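You operate a simulated robot arm through the tools that you are given. There is no shell and no other tool. Be economical: measure what you need, move in short steps, check, and stop when the job is done.

You are at the controls of a simulated robot arm. One attempt, no reset.

JOB
Reset the relief to blow at the lift card's pressure and check it.
Fine: vent shut, pump till it blows, read, turn the relief knob, pump again, then open the vent.

It is judged by the outcome, as a careful person would: the job done as asked, and still so three seconds after it is handed in. It fails if anything else is knocked over, pushed out of place, dropped, spilled or broken.

ROBOT AND FRAMES
A 7-joint arm with a two-finger parallel gripper, fixed in place. Base frame: the origin is at the foot of the arm, x ahead of it, y to its left, z up. Lengths are in mm, angles in degrees, forces in N, time in s.
Its first joint turns from -66.0 to 66.0 degrees. Payload 2.5 kg.
Tool frame: the origin (TCP) lies between the finger pads and is the grasp point; the fingertips stand 23 mm ahead of it; z points along the fingers, y is the line along which they close. The gripper opens to 94 mm. The fingers are 38 mm wide and 10 mm thick; the gripper's body (54 by 96 mm) begins 39 mm behind the TCP.
Orientation is that of the tool frame in the base frame, as [roll, pitch, yaw] about the fixed x, y, z axes, in that order (R = Rz(yaw) Ry(pitch) Rx(roll)). With the fingers straight down and closing along the base's y, the tool's x points along the base's -x, its y along +y and its z along -z.

CONTROLS
- The arm moves only by the tool nudge_tool. Its argument "steps" is a list of rows, each a list of 7 numbers: the shift along the tool's x, y, z in cm, then the turn, a rotation vector about the tool's x, y, z in degrees, then the gripper command, from -1 (shut) to 1 (fully open), values between in proportion. In form: [[tx, ty, tz, wx, wy, wz, jaw], ...]. A call has 1 to 10 rows; each row is the pose to reach, as a shift and turn from the pose commanded when the call began, along the tool's axes at that moment. Rows are played at 5 a second. More than 50 mm and 8.6 degrees between two rows, or a gripper value outside its range, and nothing of the call is played. A pose out of reach is approached as far as the arm can. The call stops where the force on the tool passes 40 N (or 10 N more than at its start, if that is more) or the arm is blocked; 0.2 s more then pass. The fingers move at their own pace (about 108 mm/s each) and stop on an object; they squeeze with about 33 N. The grip force told is the motor's: it shows also when the fingers shut on nothing. Time passes only in rows, and 0.2 s behind the last, so rows that repeat a pose let the fingers close. The reply holds the time, the measured pose of the TCP, the force on the tool along the base axes, the opening and the grip force, in the units named above and with some noise.
- Cameras (640 x 400 px; columns grow to the right, rows downward): "scene" is fixed at [118.6, -405.7, 543.1]; the picture's right is [0.85, -0.53, 0.00], its down [-0.31, -0.49, -0.81] and it looks along [0.43, 0.69, -0.58] (base axes); focal length 280 px, centre (320, 200). "wrist" rides on the gripper at [86, 16, -74] in the tool frame; the picture's right is [-0.18, 0.98, 0.00], its down [-0.58, -0.11, -0.81] and it looks along [-0.79, -0.15, 0.59] (tool axes); focal length 243 px, centre (320, 200). There is no depth. A picture from a camera that has moved, and an enlarged one, comes with that camera's place and axes in the base frame and with its lens.
- grab_frame(camera): a new picture of that camera. No time passes.
- zoom(camera, box): a new picture of the part [left, top, right, bottom] of that camera's present view, enlarged. No time passes.
- sign_off(): hands the job in; it is judged then, once.

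Work in short steps. Places have to be worked out from the pictures, the camera data and where the tool is seen: move nearer, look again, correct. Check each grasp and each placing, and mend what went wrong. You have 120 turns and 84 pictures in all, those below and enlarged ones among them. Open the gripper and draw the arm clear of the work before you hand the job in, unless the task says otherwise; then end with one line.

The tools are called after "Call:" as a command line: name --pt "numbers of a row" for each row, then --argument value for the rest, lists and objects as JSON in quotes. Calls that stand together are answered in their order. nudge_tool: Moves the arm, as the interface text tells. Its arguments: {"type":"object","properties":{"steps":{"type":"array","items":{"type":"array","items":{"type":"number"}}}},"required":["steps"]} The other tools are called the same way: grab_frame (camera) takes a picture; zoom (camera, box) takes an enlarged picture of a part of a camera's view; sign_off () hands the job in.

At the start:

```text
time_s: 0.0
ee_pos: [292.9, 158.9, 338.4]
orientation: [-180.0, 0.0, -179.9]
contact_force: [-0.2, -0.2, 0.6]
finger_gap: 94.2
grip_force: 0.0
```

scene: 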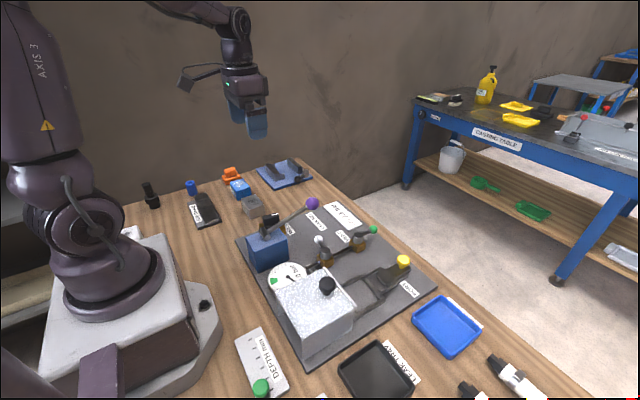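
wrist: 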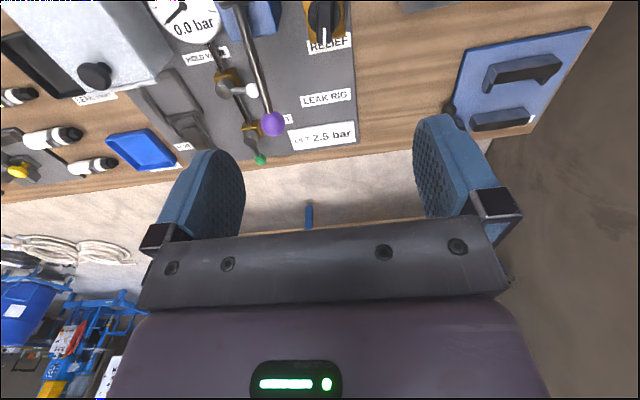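

I start by looking closely at the rig in both views to identify the parts.

Call:
zoom --camera "scene" --box '[230, 170, 440, 310]'

Call:
zoom --camera "wrist" --box '[100, 0, 420, 200]'

```text
2.86 times, centred on (335, 240) of scene
camera zoom: at [118.6, -405.7, 543.1], right [0.85, -0.53, 0.0], down [-0.31, -0.49, -0.81], along [0.43, 0.69, -0.58], focal length 800 px, centre (277, 86)
```

zoom: 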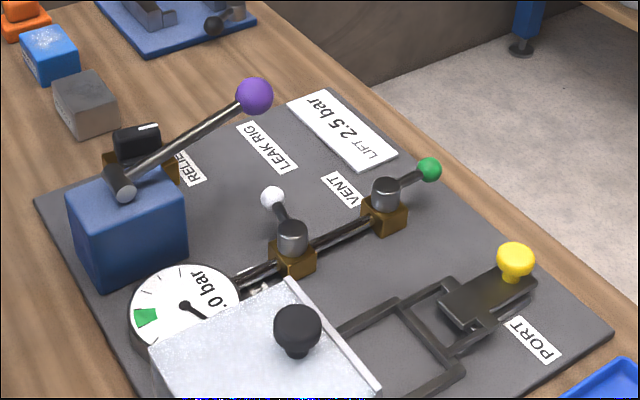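

```text
2.00 times, centred on (260, 100) of wrist
camera zoom: at [205.5, 175.8, 414.0], right [0.18, 0.98, 0.0], down [0.58, -0.11, 0.81], along [0.79, -0.15, -0.59], focal length 485 px, centre (440, 400)
```

zoom: 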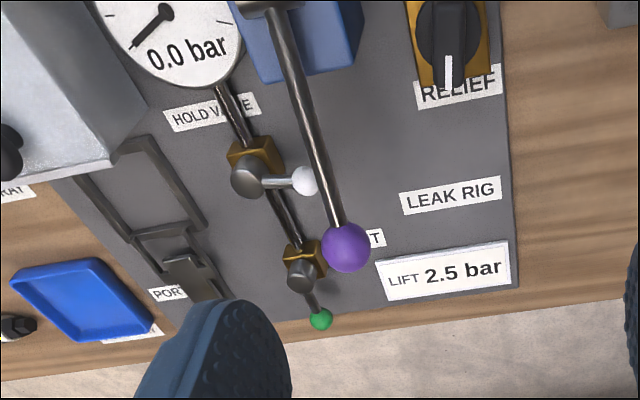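

The card says LIFT 2.5 bar. The vent's green lever points along the pipe, so it looks open, and the white hold valve lies across the pipe. I'll move sideways at this height to see the rig from a second position and triangulate.

Call:
nudge_tool --pt "0 -4.5 0 0 0 0 -1" --pt "0 -9 0 0 0 0 -1" --pt "0 -13.5 0 0 0 0 -1" --pt "2 -13.5 -2 0 0 0 -1" --pt "2 -13.5 -2 0 0 0 -1"

Call:
grab_frame --camera "wrist"

```text
time_s: 1.2
ee_pos: [274.0, 23.0, 358.7]
orientation: [180.0, 0.0, 179.9]
contact_force: [0.3, 0.1, -0.3]
finger_gap: 0.0
grip_force: 33.2
```

```text
79 pictures are left
camera wrist: at [185.3, 40.0, 433.5], right [0.18, 0.98, 0.0], down [0.58, -0.11, 0.81], along [0.79, -0.15, -0.59], focal length 243 px, centre (320, 200)
```

wrist: 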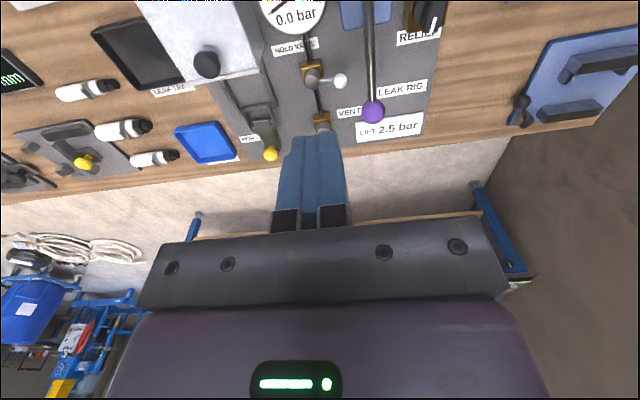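

The fingers hide part of the rig, so I'll tilt the tool 24° to point the camera further down.

Call:
nudge_tool --pt "0 0 0 0 8 0 -1" --pt "0 0 0 0 16 0 -1" --pt "0 0 0 0 24 0 -1" --pt "0 0 0 0 24 0 -1"

Call:
grab_frame --camera "wrist"

```text
time_s: 2.2
ee_pos: [272.3, 23.3, 359.1]
orientation: [179.9, -24.2, -180.0]
contact_force: [0.6, 0.0, -0.9]
finger_gap: 0.0
grip_force: 33.0
```

```text
78 pictures are left
camera wrist: at [223.6, 40.6, 462.7], right [0.17, 0.98, -0.07], down [0.86, -0.11, 0.5], along [0.48, -0.15, -0.86], focal length 243 px, centre (320, 200)
```

wrist: 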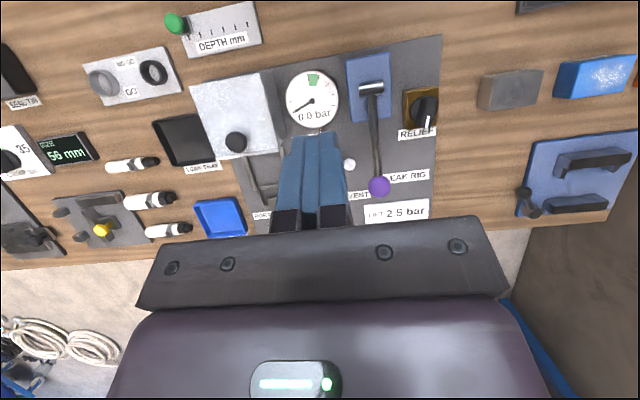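

This view is good. I'll open the fingers so the valves show between them, then zoom in.

Call:
nudge_tool --pt "0 0 0 0 0 0 1" --pt "0 0 0 0 0 0 1" --pt "0 0 0 0 0 0 1"

Call:
zoom --camera "wrist" --box '[180, 30, 460, 230]'

```text
time_s: 3.0
ee_pos: [272.7, 22.7, 358.9]
orientation: [180.0, -24.0, 180.0]
contact_force: [0.5, 0.0, -0.6]
finger_gap: 94.2
grip_force: 0.0
```

```text
2.00 times, centred on (320, 130) of wrist
camera zoom: at [223.4, 40.7, 462.5], right [0.17, 0.98, -0.07], down [0.86, -0.11, 0.5], along [0.48, -0.15, -0.86], focal length 485 px, centre (320, 340)
```

zoom: 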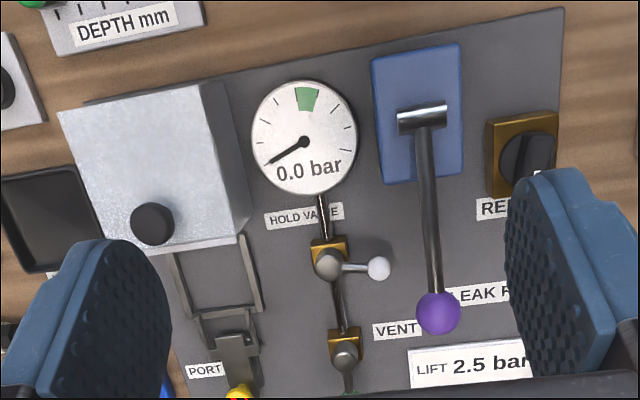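

Triangulating from the three wrist poses and the scene view gives:

| Part | Position (mm) |
|---|---|
| Plate | z ≈ 13 |
| Pump ball | (397, 77, 134) |
| Vent ball | (532, -9, 54) |
| Vent pivot | (481, -8) |
| Hold ball | (389, 36, 52) |
| Relief knob | (312, 156, 67) |

That puts the plate below the stated work surface (z ≈ 51), so I'll check this on the way down. I'll level the tool first.

Call:
nudge_tool --pt "0 0 0 0 -8 0 0" --pt "0 0 0 0 -16 0 0" --pt "0 0 0 0 -24 0 0" --pt "0 0 0 0 -24 0 0"

Call:
nudge_tool --pt "-4.5 -1 1 0 0 0 -0.2" --pt "-9 -2 2 0 0 0 -0.2" --pt "-13.5 -3 4 0 0 0 -0.2" --pt "-17 -3.2 8 0 0 0 -0.2" --pt "-20 -3.2 12 0 0 0 -0.2" --pt "-22 -3.2 15 0 0 0 -0.2" --pt "-22 -3.2 15 0 0 0 -0.2"

Call:
grab_frame --camera "wrist"

Call:
grab_frame --camera "scene"

```text
time_s: 4.0
ee_pos: [272.7, 23.4, 358.3]
orientation: [179.9, 0.1, -180.0]
contact_force: [-0.6, -0.6, 0.4]
finger_gap: 47.1
grip_force: 0.1
```

```text
refused: row 3 steps farther than a row can; nothing moved
```

```text
76 pictures are left
camera wrist: at [185.4, 40.7, 433.7], right [0.18, 0.98, 0.0], down [0.58, -0.11, 0.81], along [0.79, -0.15, -0.59], focal length 243 px, centre (320, 200)
```

wrist: 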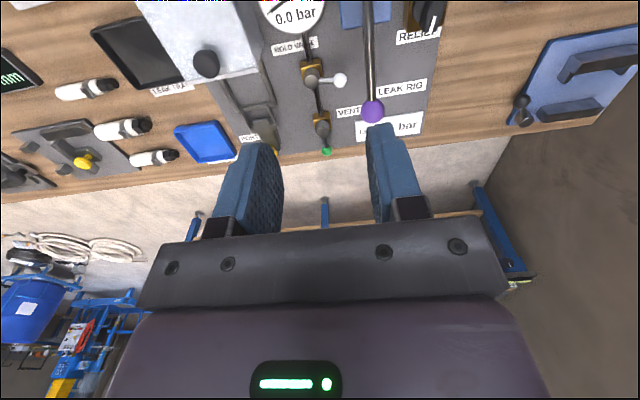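

```text
75 pictures are left
```

scene: 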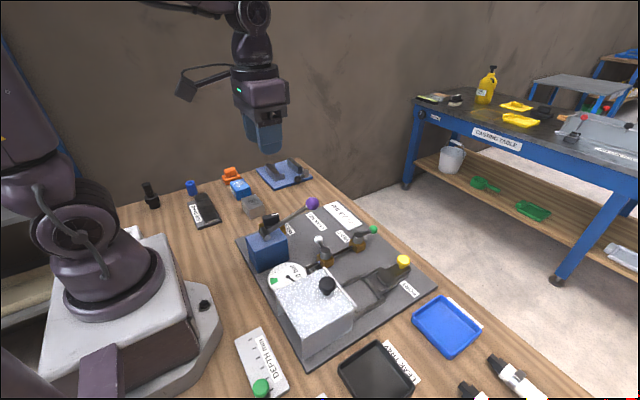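

The tool is level and its seen position matches the camera model. The last move was refused because a step was too long, so I'll resend it with smaller steps.

Call:
nudge_tool --pt "-4.2 -1 1 0 0 0 -0.2" --pt "-8.4 -2 2 0 0 0 -0.2" --pt "-12.5 -3 4 0 0 0 -0.2" --pt "-15.5 -3.2 7 0 0 0 -0.2" --pt "-18.5 -3.2 10.5 0 0 0 -0.2" --pt "-21 -3.2 14 0 0 0 -0.2" --pt "-22 -3.2 15 0 0 0 -0.2" --pt "-22 -3.2 15 0 0 0 -0.2"

Call:
grab_frame --camera "wrist"

Call:
zoom --camera "scene" --box '[260, 120, 470, 260]'

```text
time_s: 5.8
ee_pos: [493.4, -8.6, 207.9]
orientation: [180.0, 0.1, 179.9]
contact_force: [-1.1, -0.2, 0.6]
finger_gap: 37.5
grip_force: 0.1
```

```text
74 pictures are left
camera wrist: at [406.4, 8.1, 283.5], right [0.18, 0.98, 0.0], down [0.58, -0.11, 0.81], along [0.79, -0.15, -0.59], focal length 243 px, centre (320, 200)
```

wrist: 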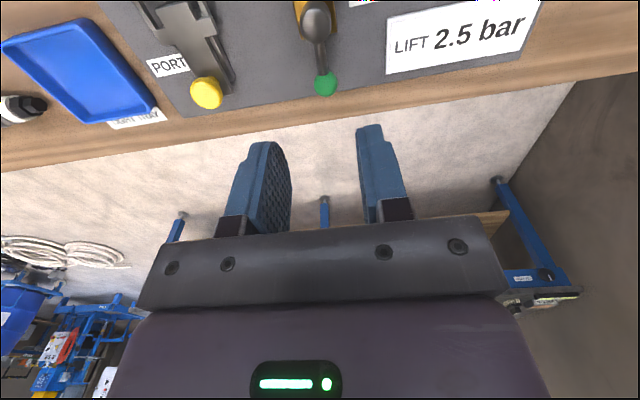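

```text
2.86 times, centred on (365, 190) of scene
camera zoom: at [118.6, -405.7, 543.1], right [0.85, -0.53, 0.0], down [-0.31, -0.49, -0.81], along [0.43, 0.69, -0.58], focal length 800 px, centre (191, 229)
```

zoom: 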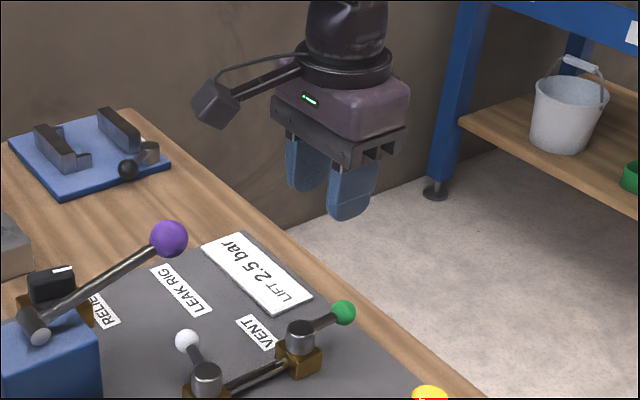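

The green ball refines to about (530, -9.5, 51), with a diameter of about 21 mm. I'll move above it and then halfway down.

Call:
nudge_tool --pt "-1.8 -0.1 3 0 0 0 0" --pt "-3.7 -0.1 6 0 0 0 0" --pt "-3.7 -0.1 10 0 0 0 0" --pt "-3.7 -0.1 12 0 0 0 0" --pt "-3.7 -0.1 12 0 0 0 0"

Call:
zoom --camera "wrist" --box '[220, 0, 460, 200]'

Call:
zoom --camera "scene" --box '[260, 140, 470, 280]'

```text
time_s: 7.0
ee_pos: [529.5, -9.4, 87.4]
orientation: [-180.0, 0.0, 179.9]
contact_force: [-0.7, -0.2, -0.8]
finger_gap: 46.9
grip_force: 0.0
```

```text
2.00 times, centred on (340, 100) of wrist
camera zoom: at [443.1, 7.9, 163.0], right [0.18, 0.98, 0.0], down [0.58, -0.11, 0.81], along [0.79, -0.15, -0.59], focal length 485 px, centre (280, 400)
```

zoom: 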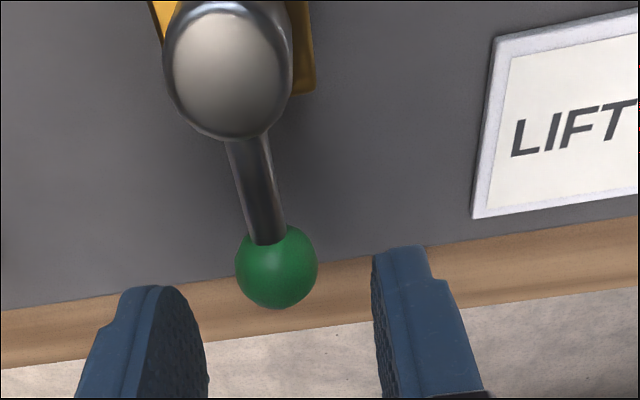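

```text
2.86 times, centred on (365, 210) of scene
camera zoom: at [118.6, -405.7, 543.1], right [0.85, -0.53, 0.0], down [-0.31, -0.49, -0.81], along [0.43, 0.69, -0.58], focal length 800 px, centre (191, 171)
```

zoom: 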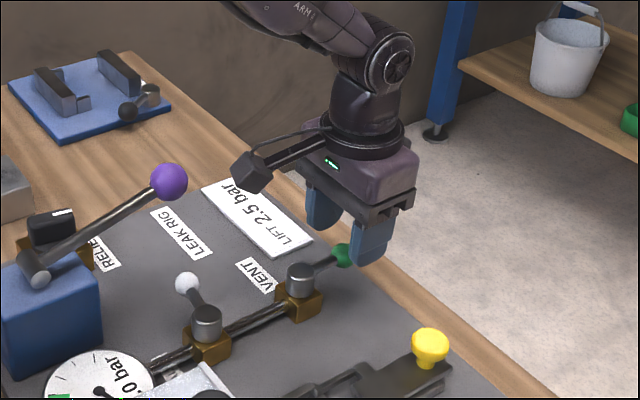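

The ball at (530, -9, 52) is centred between the fingers. I'll descend to z = 54 and grip it.

Call:
nudge_tool --pt "0 0 1.5 0 0 0 0" --pt "0 0.04 3.3 0 0 0 0" --pt "0 0.04 3.3 0 0 0 -1" --pt "0 0.04 3.3 0 0 0 -1" --pt "0 0.04 3.3 0 0 0 -1"

Call:
zoom --camera "wrist" --box '[200, 0, 440, 200]'

```text
time_s: 8.2
ee_pos: [529.0, -9.2, 54.9]
orientation: [-179.9, 0.0, 180.0]
contact_force: [-0.2, -7.6, -1.0]
finger_gap: 23.7
grip_force: 45.4
```

```text
2.00 times, centred on (320, 100) of wrist
camera zoom: at [442.4, 7.1, 130.7], right [0.18, 0.98, 0.0], down [0.58, -0.11, 0.81], along [0.79, -0.15, -0.59], focal length 485 px, centre (320, 400)
```

zoom: 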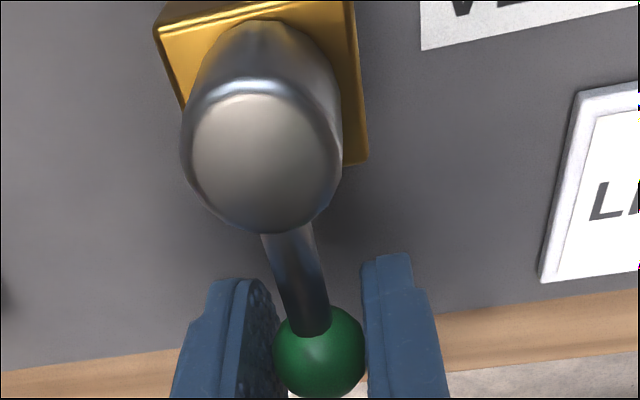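

The ball is gripped. I'll swing the first 24° of the arc toward +y about the pivot at (480, -8.5), watching the force.

Call:
nudge_tool --pt "0.05 0.68 0 0 0 -8 -1" --pt "0.19 1.35 0 0 0 -16 -1" --pt "0.42 1.99 0 0 0 -24 -1"

```text
time_s: 8.8
ee_pos: [527.3, -9.9, 56.3]
orientation: [-178.9, -0.3, -166.7]
contact_force: [-2.4, -4.0, -0.1]
finger_gap: 23.6
grip_force: 45.3
stopped in row 2: the force on the tool passed its limit (the readings are from after the stop); the commanded pose is now the measured one
```

The ball didn't move toward +y, so that way is likely the stop. I'll look before trying the other direction.

Call:
zoom --camera "wrist" --box '[200, 0, 440, 200]'

Call:
zoom --camera "scene" --box '[310, 190, 415, 260]'

```text
2.00 times, centred on (320, 100) of wrist
camera zoom: at [439.4, -12.2, 130.5], right [-0.05, 1.0, -0.02], down [0.59, 0.04, 0.81], along [0.81, 0.03, -0.59], focal length 485 px, centre (320, 400)
```

zoom: 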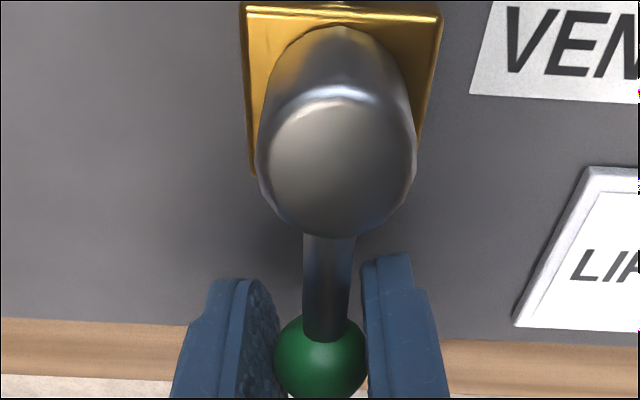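

```text
5.71 times, centred on (362, 225) of scene
camera zoom: at [118.7, -405.6, 543.1], right [0.85, -0.53, 0.0], down [-0.31, -0.49, -0.81], along [0.43, 0.69, -0.58], focal length 1599 px, centre (77, 57)
```

zoom: 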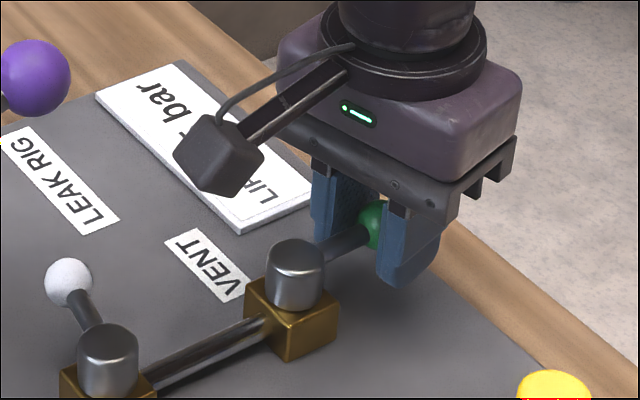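

The lever is still along the pipe, so +y is the stop. I'll square the yaw again, then swing toward -y.

Call:
nudge_tool --pt "0 0 0 0 0 6.6 -1" --pt "-0.1 0.1 0 0 0 13.3 -1" --pt "-0.1 0.1 0 0 0 13.3 -1"

Call:
nudge_tool --pt "0.05 -0.68 0 0 0 8 -1" --pt "0.19 -1.35 0 0 0 16 -1" --pt "0.42 -1.99 0 0 0 24 -1"

```text
time_s: 9.6
ee_pos: [528.2, -9.6, 55.8]
orientation: [-178.7, 0.1, 179.9]
contact_force: [5.1, -15.3, -6.8]
finger_gap: 23.4
grip_force: 45.1
```

```text
time_s: 10.4
ee_pos: [525.6, -26.2, 55.5]
orientation: [-179.2, 0.6, 155.9]
contact_force: [19.1, 0.0, -14.4]
finger_gap: 23.1
grip_force: 44.9
```

The lever turns toward -y, about 21° so far, so I'll continue along the arc.

Call:
nudge_tool --pt "0.0 -0.7 0 0 0 8 -1" --pt "0.1 -1.38 0 0 0 16 -1" --pt "0.32 -2.04 0 0 0 24 -1" --pt "0.62 -2.65 0 0 0 32 -1" --pt "0.62 -2.65 0 0 0 32 -1"

```text
time_s: 11.6
ee_pos: [507.6, -49.7, 54.9]
orientation: [-179.3, 0.7, 124.0]
contact_force: [-3.0, 5.6, 2.0]
finger_gap: 23.7
grip_force: 45.4
```

Now at about 56° with low forces; I'll go on to 90°.

Call:
nudge_tool --pt "0.05 -0.69 0 0 0 8 -1" --pt "0.19 -1.36 0 0 0 16 -1" --pt "0.42 -2.0 0 0 0 24 -1" --pt "0.75 -2.6 0 0 0 32 -1" --pt "0.84 -2.75 0 0 0 34 -1"

Call:
zoom --camera "scene" --box '[290, 190, 430, 290]'

```text
time_s: 12.6
ee_pos: [488.0, -56.2, 56.7]
orientation: [179.1, 1.3, 94.2]
contact_force: [8.2, -1.3, -8.3]
finger_gap: 23.2
grip_force: 44.7
stopped in row 4: the force on the tool passed its limit (the readings are from after the stop); the commanded pose is now the measured one
```

```text
4.00 times, centred on (360, 240) of scene
camera zoom: at [118.6, -405.7, 543.1], right [0.85, -0.53, 0.0], down [-0.31, -0.49, -0.81], along [0.43, 0.69, -0.58], focal length 1120 px, centre (160, 40)
```

zoom: 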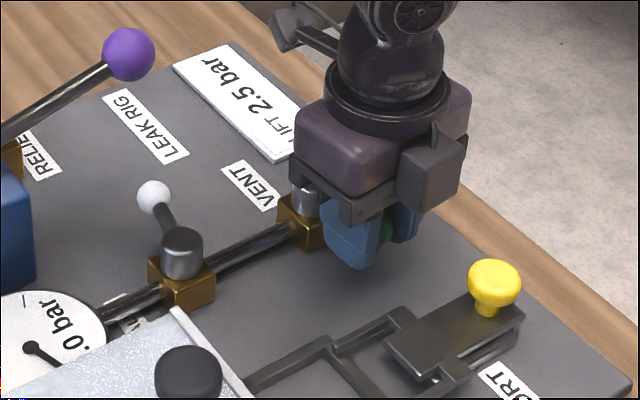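

The lever is at about 81°. I'll try the remaining few degrees gently.

Call:
nudge_tool --pt "0.0 -0.4 -0.1 0 0 2 -1" --pt "0.0 -0.8 -0.1 0 0 4 -1" --pt "0.0 -0.8 -0.1 0 0 4 -1"

```text
time_s: 13.0
ee_pos: [487.0, -57.3, 57.5]
orientation: [178.4, 1.5, 92.9]
contact_force: [7.5, 0.0, -8.4]
finger_gap: 23.7
grip_force: 44.6
stopped in row 1: the force on the tool passed its limit (the readings are from after the stop); the commanded pose is now the measured one
```

It's firm there, so that is probably the closed stop. I'll release, lift straight up and look.

Call:
nudge_tool --pt "0 0 0 0 0 0 -0.2" --pt "0 0 0 0 0 0 -0.2" --pt "0 0 -4 0 0 0 -0.2" --pt "0 0 -8 0 0 0 -0.2" --pt "0 0 -12 0 0 0 -0.2" --pt "0 0 -12 0 0 0 -0.2"

Call:
zoom --camera "scene" --box '[290, 190, 430, 290]'

Call:
grab_frame --camera "wrist"

```text
time_s: 14.4
ee_pos: [483.5, -52.8, 177.0]
orientation: [178.5, 1.5, 92.7]
contact_force: [0.8, -0.5, 0.0]
finger_gap: 37.5
grip_force: 0.0
```

```text
4.00 times, centred on (360, 240) of scene
camera zoom: at [118.6, -405.7, 543.1], right [0.85, -0.53, 0.0], down [-0.31, -0.49, -0.81], along [0.43, 0.69, -0.58], focal length 1120 px, centre (160, 40)
```

zoom: 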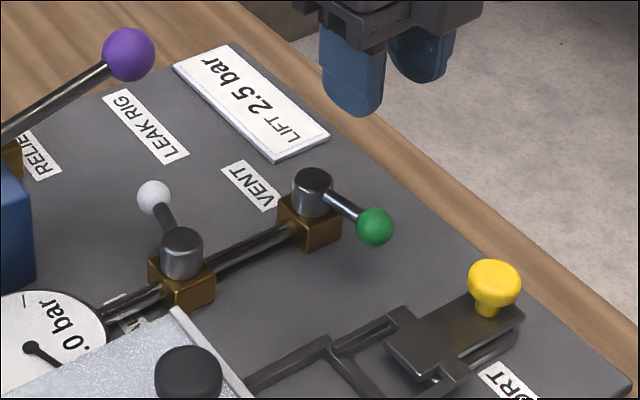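

```text
65 pictures are left
camera wrist: at [493.4, 36.5, 250.9], right [0.99, -0.14, 0.03], down [-0.1, -0.57, 0.82], along [-0.09, -0.81, -0.58], focal length 243 px, centre (320, 200)
```

wrist: 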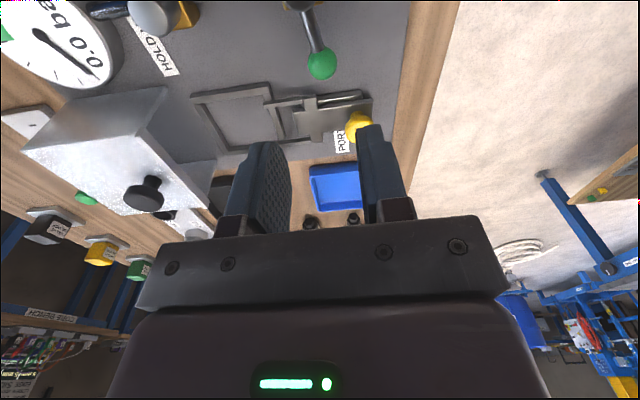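

The vent ball now sits across the pipe at roughly 80°, similar to the hold lever, so I take that as shut; the gauge will confirm. Next I'll lift and rotate the wrist back to yaw 180 for the pump.

Call:
nudge_tool --pt "0 0 -1.5 0 0 -8.5 0.1" --pt "0 0 -3 0 0 -17 0.1" --pt "0 0 -4.5 0 0 -25.5 0.1" --pt "0 0 -6 0 0 -34 0.1" --pt "0 0 -7 0 0 -42.5 0.1" --pt "0 0 -7 0 0 -51 0.1" --pt "0 0 -7 0 0 -59.5 0.1" --pt "0 0 -7 0 0 -68 0.1" --pt "0 0 -7 0 0 -76.5 0.1" --pt "0 0 -7 0 0 -85 0.1"

```text
time_s: 16.6
ee_pos: [482.7, -52.2, 246.3]
orientation: [-178.8, 1.6, 178.0]
contact_force: [0.2, 0.6, 0.5]
finger_gap: 51.7
grip_force: 0.0
```

Call:
nudge_tool --pt "2.1 3.2 0 -1.2 1.6 -2 0.1" --pt "4.3 6.5 0 -1.2 1.6 -2 0.1" --pt "6.4 9.7 0 -1.2 1.6 -2 0.1" --pt "8.4 12.9 1.5 -1.2 1.6 -2 0.1" --pt "8.5 12.9 4.5 -1.2 1.6 -2 0.1" --pt "8.5 12.9 4.5 -1.2 1.6 -2 0.1"

Call:
grab_frame --camera "wrist"

Call:
zoom --camera "scene" --box '[230, 130, 440, 270]'

```text
time_s: 18.0
ee_pos: [403.6, 79.0, 196.0]
orientation: [180.0, 0.0, 179.9]
contact_force: [-0.9, 0.2, 0.0]
finger_gap: 51.6
grip_force: 0.0
```

```text
64 pictures are left
camera wrist: at [316.2, 96.7, 272.1], right [0.19, 0.98, 0.0], down [0.58, -0.11, 0.81], along [0.79, -0.15, -0.59], focal length 243 px, centre (320, 200)
```

wrist: 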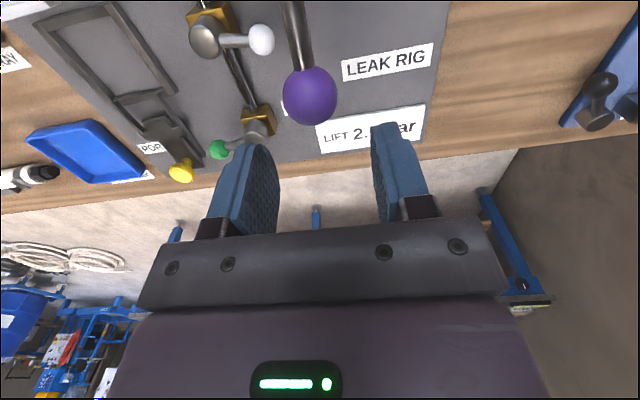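

```text
2.86 times, centred on (335, 200) of scene
camera zoom: at [118.6, -405.7, 543.1], right [0.85, -0.53, 0.0], down [-0.31, -0.49, -0.81], along [0.43, 0.69, -0.58], focal length 800 px, centre (277, 200)
```

zoom: 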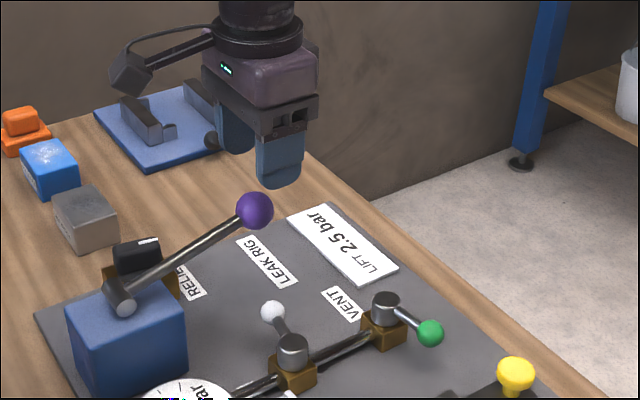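

The pump ball is at (395, 76.5, 134). I'll lower over it to TCP z = 144 and grip with the finger ends.

Call:
nudge_tool --pt "0.76 -0.25 0 0 0 0 0.1" --pt "0.76 -0.25 2.5 0 0 0 0.1" --pt "0.76 -0.25 5.2 0 0 0 0.1" --pt "0.76 -0.25 5.2 0 0 0 -1" --pt "0.76 -0.25 5.2 0 0 0 -1"

Call:
zoom --camera "scene" --box '[230, 170, 440, 310]'

```text
time_s: 19.2
ee_pos: [394.8, 75.0, 144.2]
orientation: [-179.8, 0.0, 179.7]
contact_force: [-3.4, -9.5, 5.5]
finger_gap: 32.8
grip_force: 44.7
```

```text
2.86 times, centred on (335, 240) of scene
camera zoom: at [118.6, -405.7, 543.1], right [0.85, -0.53, 0.0], down [-0.31, -0.49, -0.81], along [0.43, 0.69, -0.58], focal length 800 px, centre (277, 86)
```

zoom: 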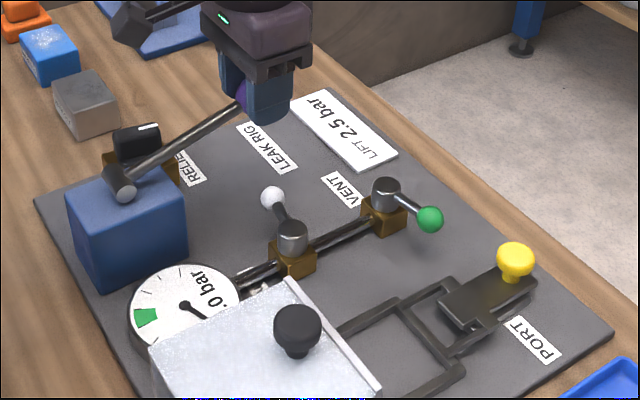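

Ball gripped. First pump stroke: down 4 cm in small steps along the arc.

Call:
nudge_tool --pt "-0.15 0 1 0 0 0 -1" --pt "-0.3 0 2 0 0 0 -1" --pt "-0.45 0 3 0 0 0 -1" --pt "-0.55 0 4 0 0 0 -1"

Call:
zoom --camera "scene" --box '[230, 170, 440, 310]'

```text
time_s: 20.2
ee_pos: [401.2, 75.5, 104.3]
orientation: [-179.9, -0.1, 179.6]
contact_force: [-3.5, -15.2, 14.5]
finger_gap: 33.6
grip_force: 44.7
```

```text
2.86 times, centred on (335, 240) of scene
camera zoom: at [118.6, -405.7, 543.1], right [0.85, -0.53, 0.0], down [-0.31, -0.49, -0.81], along [0.43, 0.69, -0.58], focal length 800 px, centre (277, 86)
```

zoom: 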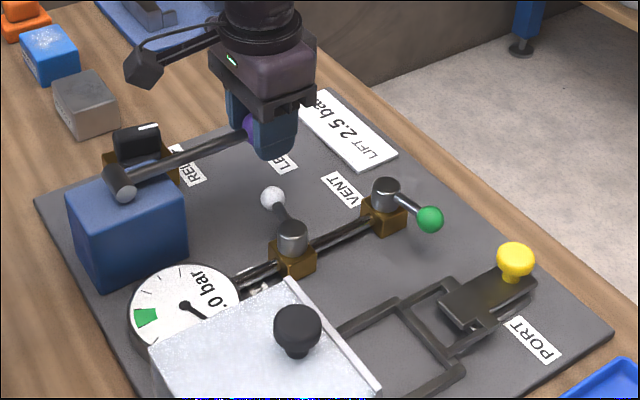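

The lever follows, but the gauge hasn't moved yet. I'll continue down 1.5 cm and then return up.

Call:
nudge_tool --pt "0 0 0.8 0 0 0 -1" --pt "0.05 0 1.5 0 0 0 -1" --pt "0.05 0 1.5 0 0 0 -1"

Call:
zoom --camera "scene" --box '[230, 190, 440, 330]'

```text
time_s: 21.0
ee_pos: [401.6, 73.7, 88.3]
orientation: [-179.9, -0.1, 179.6]
contact_force: [-5.5, -18.3, 14.9]
finger_gap: 33.2
grip_force: 45.1
```

```text
2.86 times, centred on (335, 260) of scene
camera zoom: at [118.6, -405.7, 543.1], right [0.85, -0.53, 0.0], down [-0.31, -0.49, -0.81], along [0.43, 0.69, -0.58], focal length 800 px, centre (277, 29)
```

zoom: 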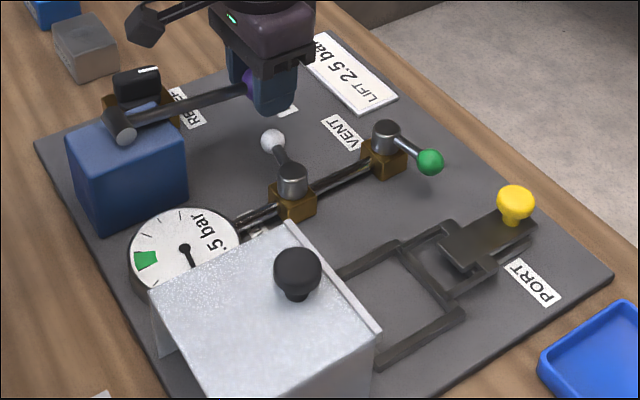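

The gauge now shows "…5 bar" and the needle has moved, so the vent holds. I'll do a full cycle, back up 5.5 cm and down again, centring y slightly.

Call:
nudge_tool --pt "-0.05 0.15 -1.5 0 0 0 -1" --pt "0.1 0.15 -3.3 0 0 0 -1" --pt "0.5 0.15 -5.5 0 0 0 -1" --pt "0.5 0.15 -5.5 0 0 0 -1" --pt "0.35 0.15 -4.3 0 0 0 -1" --pt "0.15 0.15 -3 0 0 0 -1" --pt "0 0.15 -1.5 0 0 0 -1" --pt "0 0.15 0 0 0 0 -1" --pt "0 0.15 0 0 0 0 -1"

Call:
zoom --camera "scene" --box '[250, 245, 340, 305]'

```text
time_s: 23.0
ee_pos: [401.1, 75.0, 90.6]
orientation: [-179.8, -0.1, 179.6]
contact_force: [-2.6, -24.1, 14.1]
finger_gap: 33.1
grip_force: 45.3
```

```text
6.67 times, centred on (295, 275) of scene
camera zoom: at [118.6, -405.7, 543.1], right [0.85, -0.53, 0.0], down [-0.31, -0.49, -0.81], along [0.43, 0.69, -0.58], focal length 1866 px, centre (487, -300)
```

zoom: 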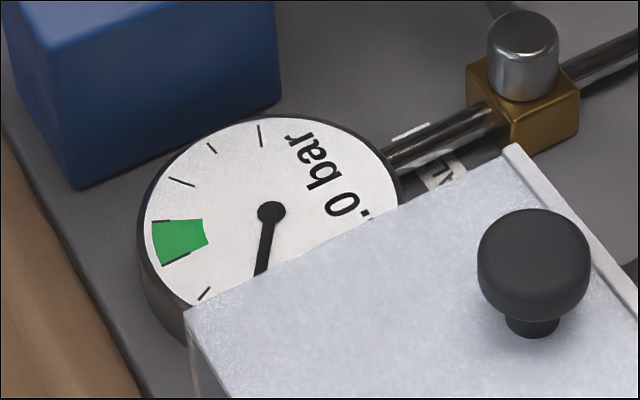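

The gauge reads x.0, i.e. 1.0 bar at about 0.5 per stroke. I'll continue with one more stroke.

Call:
nudge_tool --pt "-0.05 -0.25 -1.5 0 0 0 -1" --pt "0.1 -0.25 -3.3 0 0 0 -1" --pt "0.5 -0.25 -5.4 0 0 0 -1" --pt "0.5 -0.25 -5.4 0 0 0 -1" --pt "0.35 -0.25 -4.3 0 0 0 -1" --pt "0.15 -0.25 -3 0 0 0 -1" --pt "0 -0.25 -1.5 0 0 0 -1" --pt "0 -0.25 0.15 0 0 0 -1" --pt "0 -0.25 0.15 0 0 0 -1"

Call:
zoom --camera "scene" --box '[250, 245, 340, 305]'

```text
time_s: 23.9
ee_pos: [396.5, 74.5, 139.3]
orientation: [-180.0, 0.1, 179.9]
contact_force: [8.2, 2.3, -11.5]
finger_gap: 33.3
grip_force: 44.9
stopped in row 4: the force on the tool passed its limit (the readings are from after the stop); the commanded pose is now the measured one
```

```text
6.67 times, centred on (295, 275) of scene
camera zoom: at [118.7, -405.6, 543.1], right [0.85, -0.53, 0.0], down [-0.31, -0.49, -0.81], along [0.43, 0.69, -0.58], focal length 1866 px, centre (487, -300)
```

zoom: 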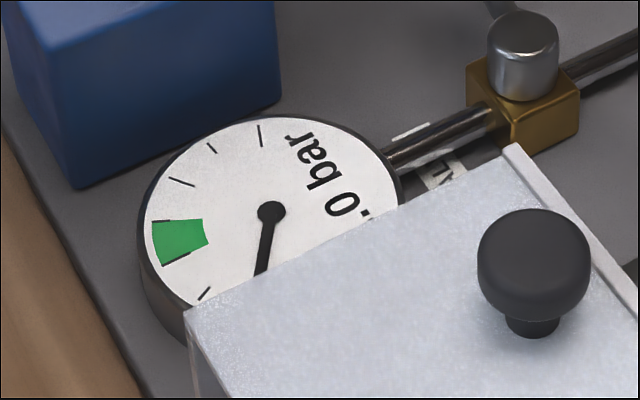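

That hit the pump's upper stop at z ≈ 140. From here I'll stroke down 5 cm.

Call:
nudge_tool --pt "-0.15 0 1.2 0 0 0 -1" --pt "-0.35 0 2.5 0 0 0 -1" --pt "-0.5 0 3.8 0 0 0 -1" --pt "-0.5 0 5.0 0 0 0 -1" --pt "-0.5 0 5.0 0 0 0 -1"

Call:
zoom --camera "scene" --box '[250, 245, 340, 305]'

```text
time_s: 25.1
ee_pos: [400.7, 74.5, 90.4]
orientation: [-179.8, -0.2, 179.8]
contact_force: [-5.1, -4.0, 13.1]
finger_gap: 33.0
grip_force: 45.5
```

```text
6.67 times, centred on (295, 275) of scene
camera zoom: at [118.6, -405.7, 543.1], right [0.85, -0.53, 0.0], down [-0.31, -0.49, -0.81], along [0.43, 0.69, -0.58], focal length 1866 px, centre (487, -300)
```

zoom: 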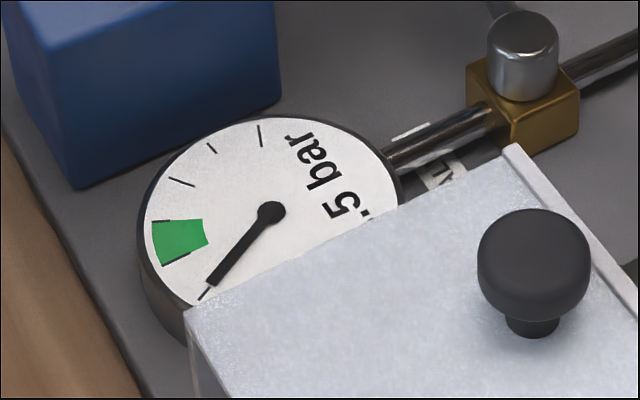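

It reads 1.5 bar. Next stroke.

Call:
nudge_tool --pt "-0.05 0 -1.5 0 0 0 -1" --pt "0.1 0 -3.2 0 0 0 -1" --pt "0.4 0 -4.7 0 0 0 -1" --pt "0.4 0 -4.7 0 0 0 -1" --pt "0.3 0 -3.8 0 0 0 -1" --pt "0.1 0 -2.5 0 0 0 -1" --pt "0 0 -1.2 0 0 0 -1" --pt "0 0 0.1 0 0 0 -1" --pt "0 0 0.1 0 0 0 -1"

Call:
zoom --camera "scene" --box '[250, 245, 340, 305]'

```text
time_s: 27.1
ee_pos: [399.6, 74.4, 90.4]
orientation: [-179.9, 0.2, 179.7]
contact_force: [3.4, -11.3, 14.1]
finger_gap: 32.8
grip_force: 45.0
```

```text
6.67 times, centred on (295, 275) of scene
camera zoom: at [118.6, -405.7, 543.1], right [0.85, -0.53, 0.0], down [-0.31, -0.49, -0.81], along [0.43, 0.69, -0.58], focal length 1866 px, centre (487, -300)
```

zoom: 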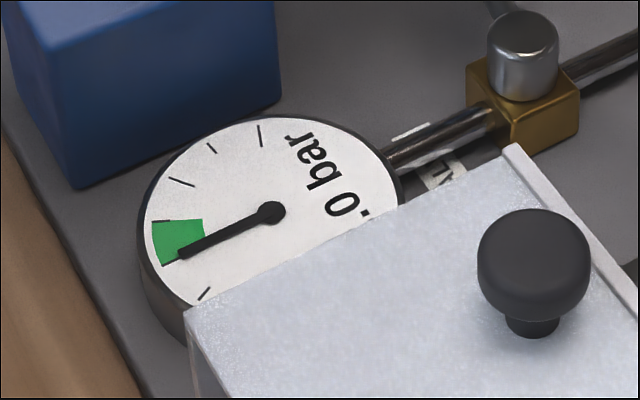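

2.0 bar, not blown yet. Next stroke; I'll read the needle as well as the digits.

Call:
nudge_tool --pt "-0.05 0 -1.5 0 0 0 -1" --pt "0.1 0 -3.2 0 0 0 -1" --pt "0.4 0 -4.7 0 0 0 -1" --pt "0.4 0 -4.7 0 0 0 -1" --pt "0.3 0 -3.8 0 0 0 -1" --pt "0.1 0 -2.5 0 0 0 -1" --pt "0 0 -1.2 0 0 0 -1" --pt "0 0 0.1 0 0 0 -1" --pt "0 0 0.1 0 0 0 -1"

Call:
zoom --camera "scene" --box '[250, 245, 340, 305]'

```text
time_s: 29.1
ee_pos: [402.8, 74.4, 88.2]
orientation: [-180.0, 0.0, 179.8]
contact_force: [5.1, -9.7, 14.1]
finger_gap: 33.1
grip_force: 44.7
```

```text
6.67 times, centred on (295, 275) of scene
camera zoom: at [118.6, -405.7, 543.1], right [0.85, -0.53, 0.0], down [-0.31, -0.49, -0.81], along [0.43, 0.69, -0.58], focal length 1866 px, centre (487, -300)
```

zoom: 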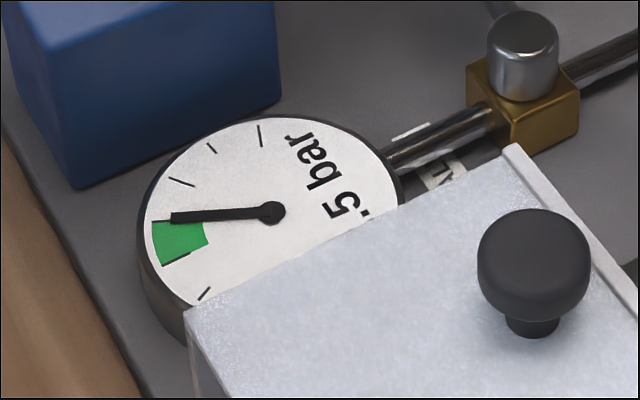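

2.5 bar and still holding, so the relief is set above that. Next stroke.

Call:
nudge_tool --pt "-0.05 0 -1.5 0 0 0 -1" --pt "0.1 0 -3.2 0 0 0 -1" --pt "0.4 0 -4.7 0 0 0 -1" --pt "0.4 0 -4.7 0 0 0 -1" --pt "0.3 0 -3.8 0 0 0 -1" --pt "0.1 0 -2.5 0 0 0 -1" --pt "0 0 -1.2 0 0 0 -1" --pt "0 0 0.1 0 0 0 -1" --pt "0 0 0.1 0 0 0 -1"

Call:
zoom --camera "scene" --box '[250, 245, 340, 305]'

```text
time_s: 31.1
ee_pos: [401.8, 75.0, 87.7]
orientation: [180.0, 0.2, 179.8]
contact_force: [5.1, -9.2, 13.2]
finger_gap: 32.9
grip_force: 45.5
```

```text
6.67 times, centred on (295, 275) of scene
camera zoom: at [118.6, -405.7, 543.1], right [0.85, -0.53, 0.0], down [-0.31, -0.49, -0.81], along [0.43, 0.69, -0.58], focal length 1866 px, centre (487, -300)
```

zoom: 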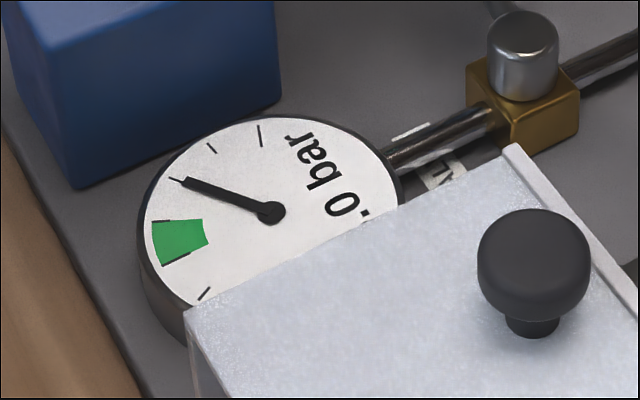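

3.0 bar. Next stroke.

Call:
nudge_tool --pt "-0.05 0 -1.5 0 0 0 -1" --pt "0.1 0 -3.2 0 0 0 -1" --pt "0.4 0 -4.7 0 0 0 -1" --pt "0.4 0 -4.7 0 0 0 -1" --pt "0.3 0 -3.8 0 0 0 -1" --pt "0.1 0 -2.5 0 0 0 -1" --pt "0 0 -1.2 0 0 0 -1" --pt "0 0 0.1 0 0 0 -1" --pt "0 0 0.1 0 0 0 -1"

Call:
zoom --camera "scene" --box '[250, 245, 340, 305]'

```text
time_s: 33.1
ee_pos: [401.7, 75.1, 85.7]
orientation: [-179.9, -0.1, 179.8]
contact_force: [1.2, -10.2, 13.7]
finger_gap: 33.0
grip_force: 44.8
```

```text
6.67 times, centred on (295, 275) of scene
camera zoom: at [118.6, -405.7, 543.1], right [0.85, -0.53, 0.0], down [-0.31, -0.49, -0.81], along [0.43, 0.69, -0.58], focal length 1866 px, centre (487, -300)
```

zoom: 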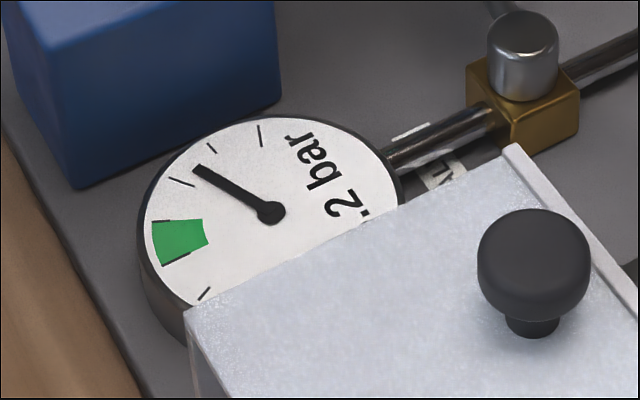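

3.2 bar: it rose only 0.2, so the relief has probably blown. I'll pump again in two halves to see whether it plateaus.

Call:
nudge_tool --pt "-0.05 0 -1.5 0 0 0 -1" --pt "0.1 0 -3.2 0 0 0 -1" --pt "0.4 0 -4.9 0 0 0 -1" --pt "0.4 0 -4.9 0 0 0 -1" --pt "0.3 0 -3.8 0 0 0 -1" --pt "0.1 0 -2.3 0 0 0 -1"

Call:
zoom --camera "scene" --box '[250, 245, 340, 305]'

Call:
nudge_tool --pt "-0.05 0 1.2 0 0 0 -1" --pt "-0.1 0 2.4 0 0 0 -1" --pt "-0.1 0 2.4 0 0 0 -1"

Call:
zoom --camera "scene" --box '[250, 245, 340, 305]'

```text
time_s: 34.5
ee_pos: [401.0, 75.2, 110.2]
orientation: [-180.0, 0.1, 179.8]
contact_force: [-1.8, -6.7, 13.1]
finger_gap: 33.1
grip_force: 44.6
```

```text
6.67 times, centred on (295, 275) of scene
camera zoom: at [118.6, -405.7, 543.1], right [0.85, -0.53, 0.0], down [-0.31, -0.49, -0.81], along [0.43, 0.69, -0.58], focal length 1866 px, centre (487, -300)
```

zoom: 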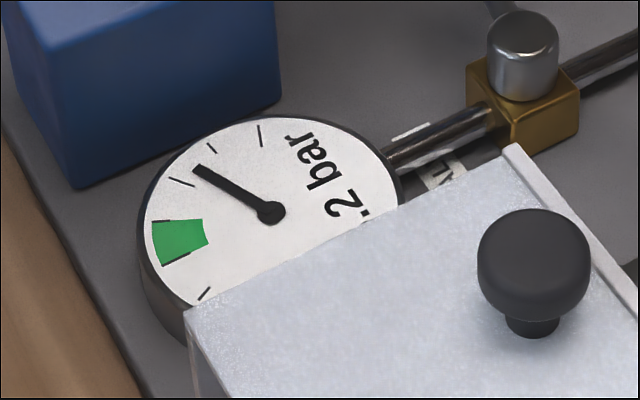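

```text
time_s: 35.3
ee_pos: [401.6, 75.6, 84.4]
orientation: [179.9, 0.0, 179.8]
contact_force: [3.6, -4.9, 12.8]
finger_gap: 33.1
grip_force: 44.6
```

```text
6.67 times, centred on (295, 275) of scene
camera zoom: at [118.6, -405.7, 543.1], right [0.85, -0.53, 0.0], down [-0.31, -0.49, -0.81], along [0.43, 0.69, -0.58], focal length 1866 px, centre (487, -300)
```

zoom: 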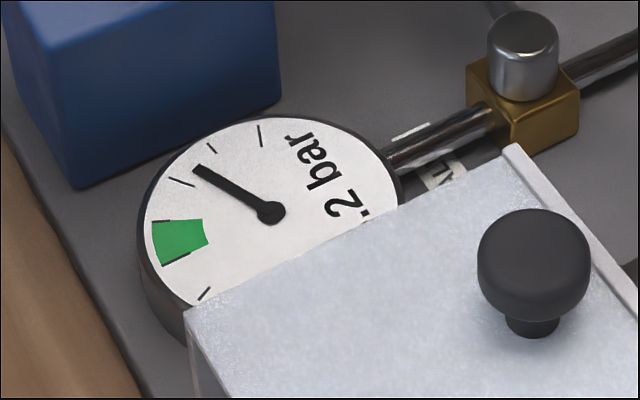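

The gauge plateaus at 3.2 bar, so that is the present blow-off, 0.7 above the card. I'll return the lever to its upper rest, release, rise clear and look at the relief knob.

Call:
nudge_tool --pt "-0.05 0 -1.5 0 0 0 -1" --pt "0.1 0 -3.2 0 0 0 -1" --pt "0.4 0 -5.0 0 0 0 -1" --pt "0.4 0 -5.1 0 0 0 -1" --pt "0.4 0 -5.1 0 0 0 0.0" --pt "0.4 0 -5.1 0 0 0 0.1" --pt "0.4 0 -9 0 0 0 0.1" --pt "0.4 0 -13 0 0 0 0.1"

Call:
nudge_tool --pt "3.5 2.6 -2 0 0 0 0" --pt "7 5.2 -4 0 0 0 0" --pt "10.5 7.8 -4 0 8 0 0" --pt "13 8 -4 0 16 0 0" --pt "13 8 -4 0 24 0 0" --pt "13 8 -4 0 24 0 0"

Call:
grab_frame --camera "wrist"

Call:
grab_frame --camera "scene"

```text
time_s: 37.1
ee_pos: [396.4, 73.8, 215.5]
orientation: [-179.8, -0.1, 179.7]
contact_force: [-0.3, -0.6, 1.1]
finger_gap: 51.8
grip_force: 0.0
```

```text
time_s: 38.5
ee_pos: [266.9, 156.3, 255.5]
orientation: [-179.9, -24.3, 179.7]
contact_force: [0.6, -0.1, 0.1]
finger_gap: 47.0
grip_force: 0.1
```

```text
50 pictures are left
camera wrist: at [218.3, 172.8, 359.5], right [0.17, 0.98, -0.08], down [0.86, -0.11, 0.5], along [0.48, -0.15, -0.86], focal length 243 px, centre (320, 200)
```

wrist: 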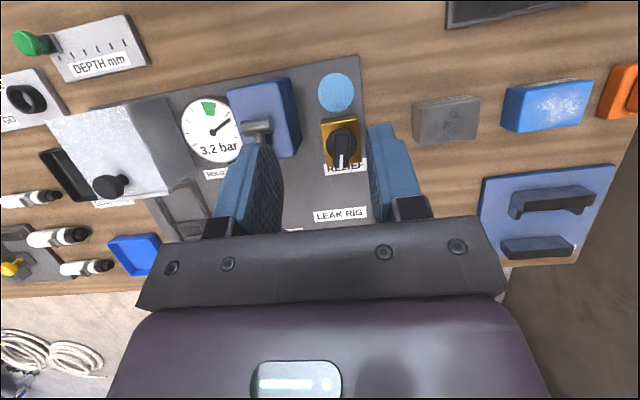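

```text
49 pictures are left
```

scene: 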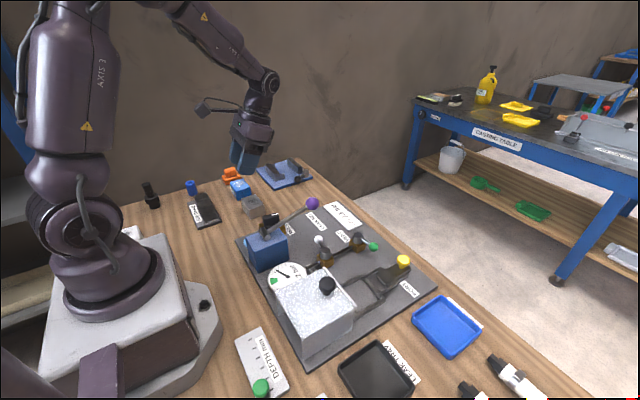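

The gauge clearly reads 3.2 bar and holds. I'll zoom in on the relief knob; a blue disc has appeared beside it, possibly a blow-off marker.

Call:
zoom --camera "wrist" --box '[280, 50, 400, 180]'

Call:
zoom --camera "scene" --box '[240, 190, 320, 250]'

```text
3.08 times, centred on (340, 115) of wrist
camera zoom: at [218.3, 172.8, 359.5], right [0.17, 0.98, -0.08], down [0.86, -0.11, 0.5], along [0.48, -0.15, -0.86], focal length 746 px, centre (258, 462)
```

zoom: 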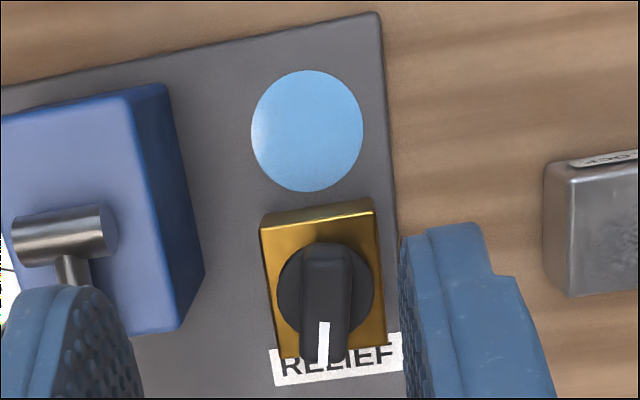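

```text
6.67 times, centred on (280, 220) of scene
camera zoom: at [118.6, -405.7, 543.1], right [0.85, -0.53, 0.0], down [-0.31, -0.49, -0.81], along [0.43, 0.69, -0.58], focal length 1866 px, centre (587, 67)
```

zoom: 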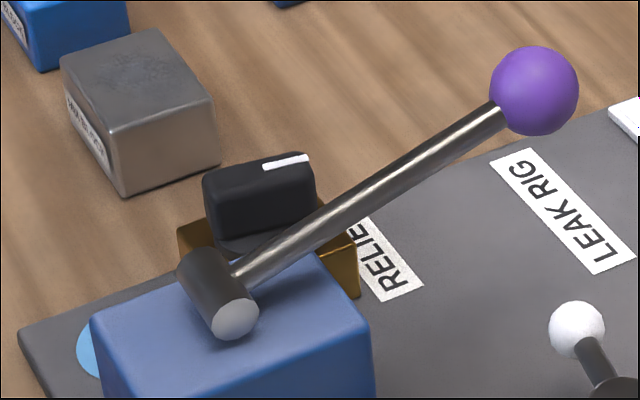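

The knob is a vertical-axis bar grip lying along x, with its pointer to +x. It is centred near (312, 160) with its top at z ≈ 72, so my fingers closing along y will fit it. I'll level the tool and move above it.

Call:
nudge_tool --pt "0 0 0 0 -8 0 0.1" --pt "0 0 0 0 -16 0 0.1" --pt "0 0 0 0 -24.2 0 0.1" --pt "0 0 0 0 -24.2 0 0.1"

Call:
nudge_tool --pt "-2 0.2 3 0 0 0 0.1" --pt "-4.5 0.4 6.5 0 0 0 0.1" --pt "-4.5 0.4 10.5 0 0 0 0.1" --pt "-4.5 0.4 12 0 0 0 0.1" --pt "-4.5 0.4 12 0 0 0 0.1"

Call:
grab_frame --camera "wrist"

Call:
zoom --camera "scene" --box '[220, 150, 340, 240]'

```text
time_s: 39.5
ee_pos: [266.0, 156.5, 254.9]
orientation: [-179.9, 0.3, 179.7]
contact_force: [-0.4, 0.3, -0.1]
finger_gap: 51.8
grip_force: 0.1
```

```text
time_s: 40.7
ee_pos: [314.4, 158.3, 136.4]
orientation: [180.0, 0.2, 179.9]
contact_force: [0.3, -0.6, 0.0]
finger_gap: 51.8
grip_force: 0.0
```

```text
46 pictures are left
camera wrist: at [226.0, 176.6, 210.2], right [0.19, 0.98, 0.0], down [0.58, -0.11, 0.81], along [0.79, -0.15, -0.59], focal length 243 px, centre (320, 200)
```

wrist: 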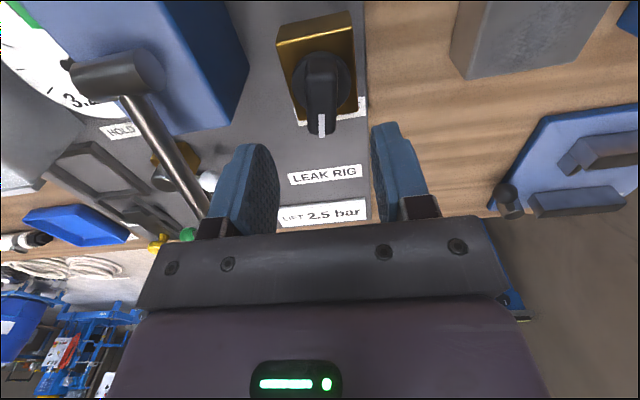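

```text
4.44 times, centred on (280, 195) of scene
camera zoom: at [118.6, -405.7, 543.1], right [0.85, -0.53, 0.0], down [-0.31, -0.49, -0.81], along [0.43, 0.69, -0.58], focal length 1244 px, centre (498, 222)
```

zoom: 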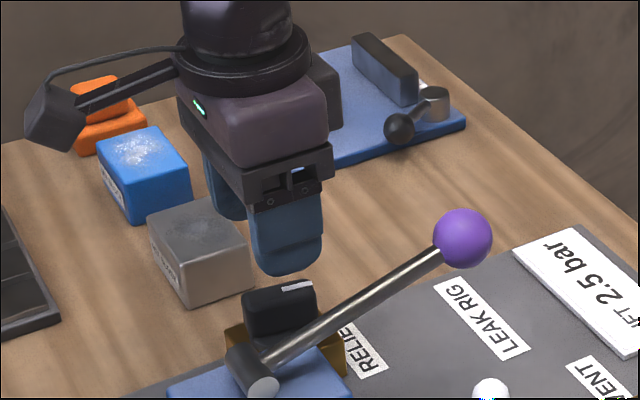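

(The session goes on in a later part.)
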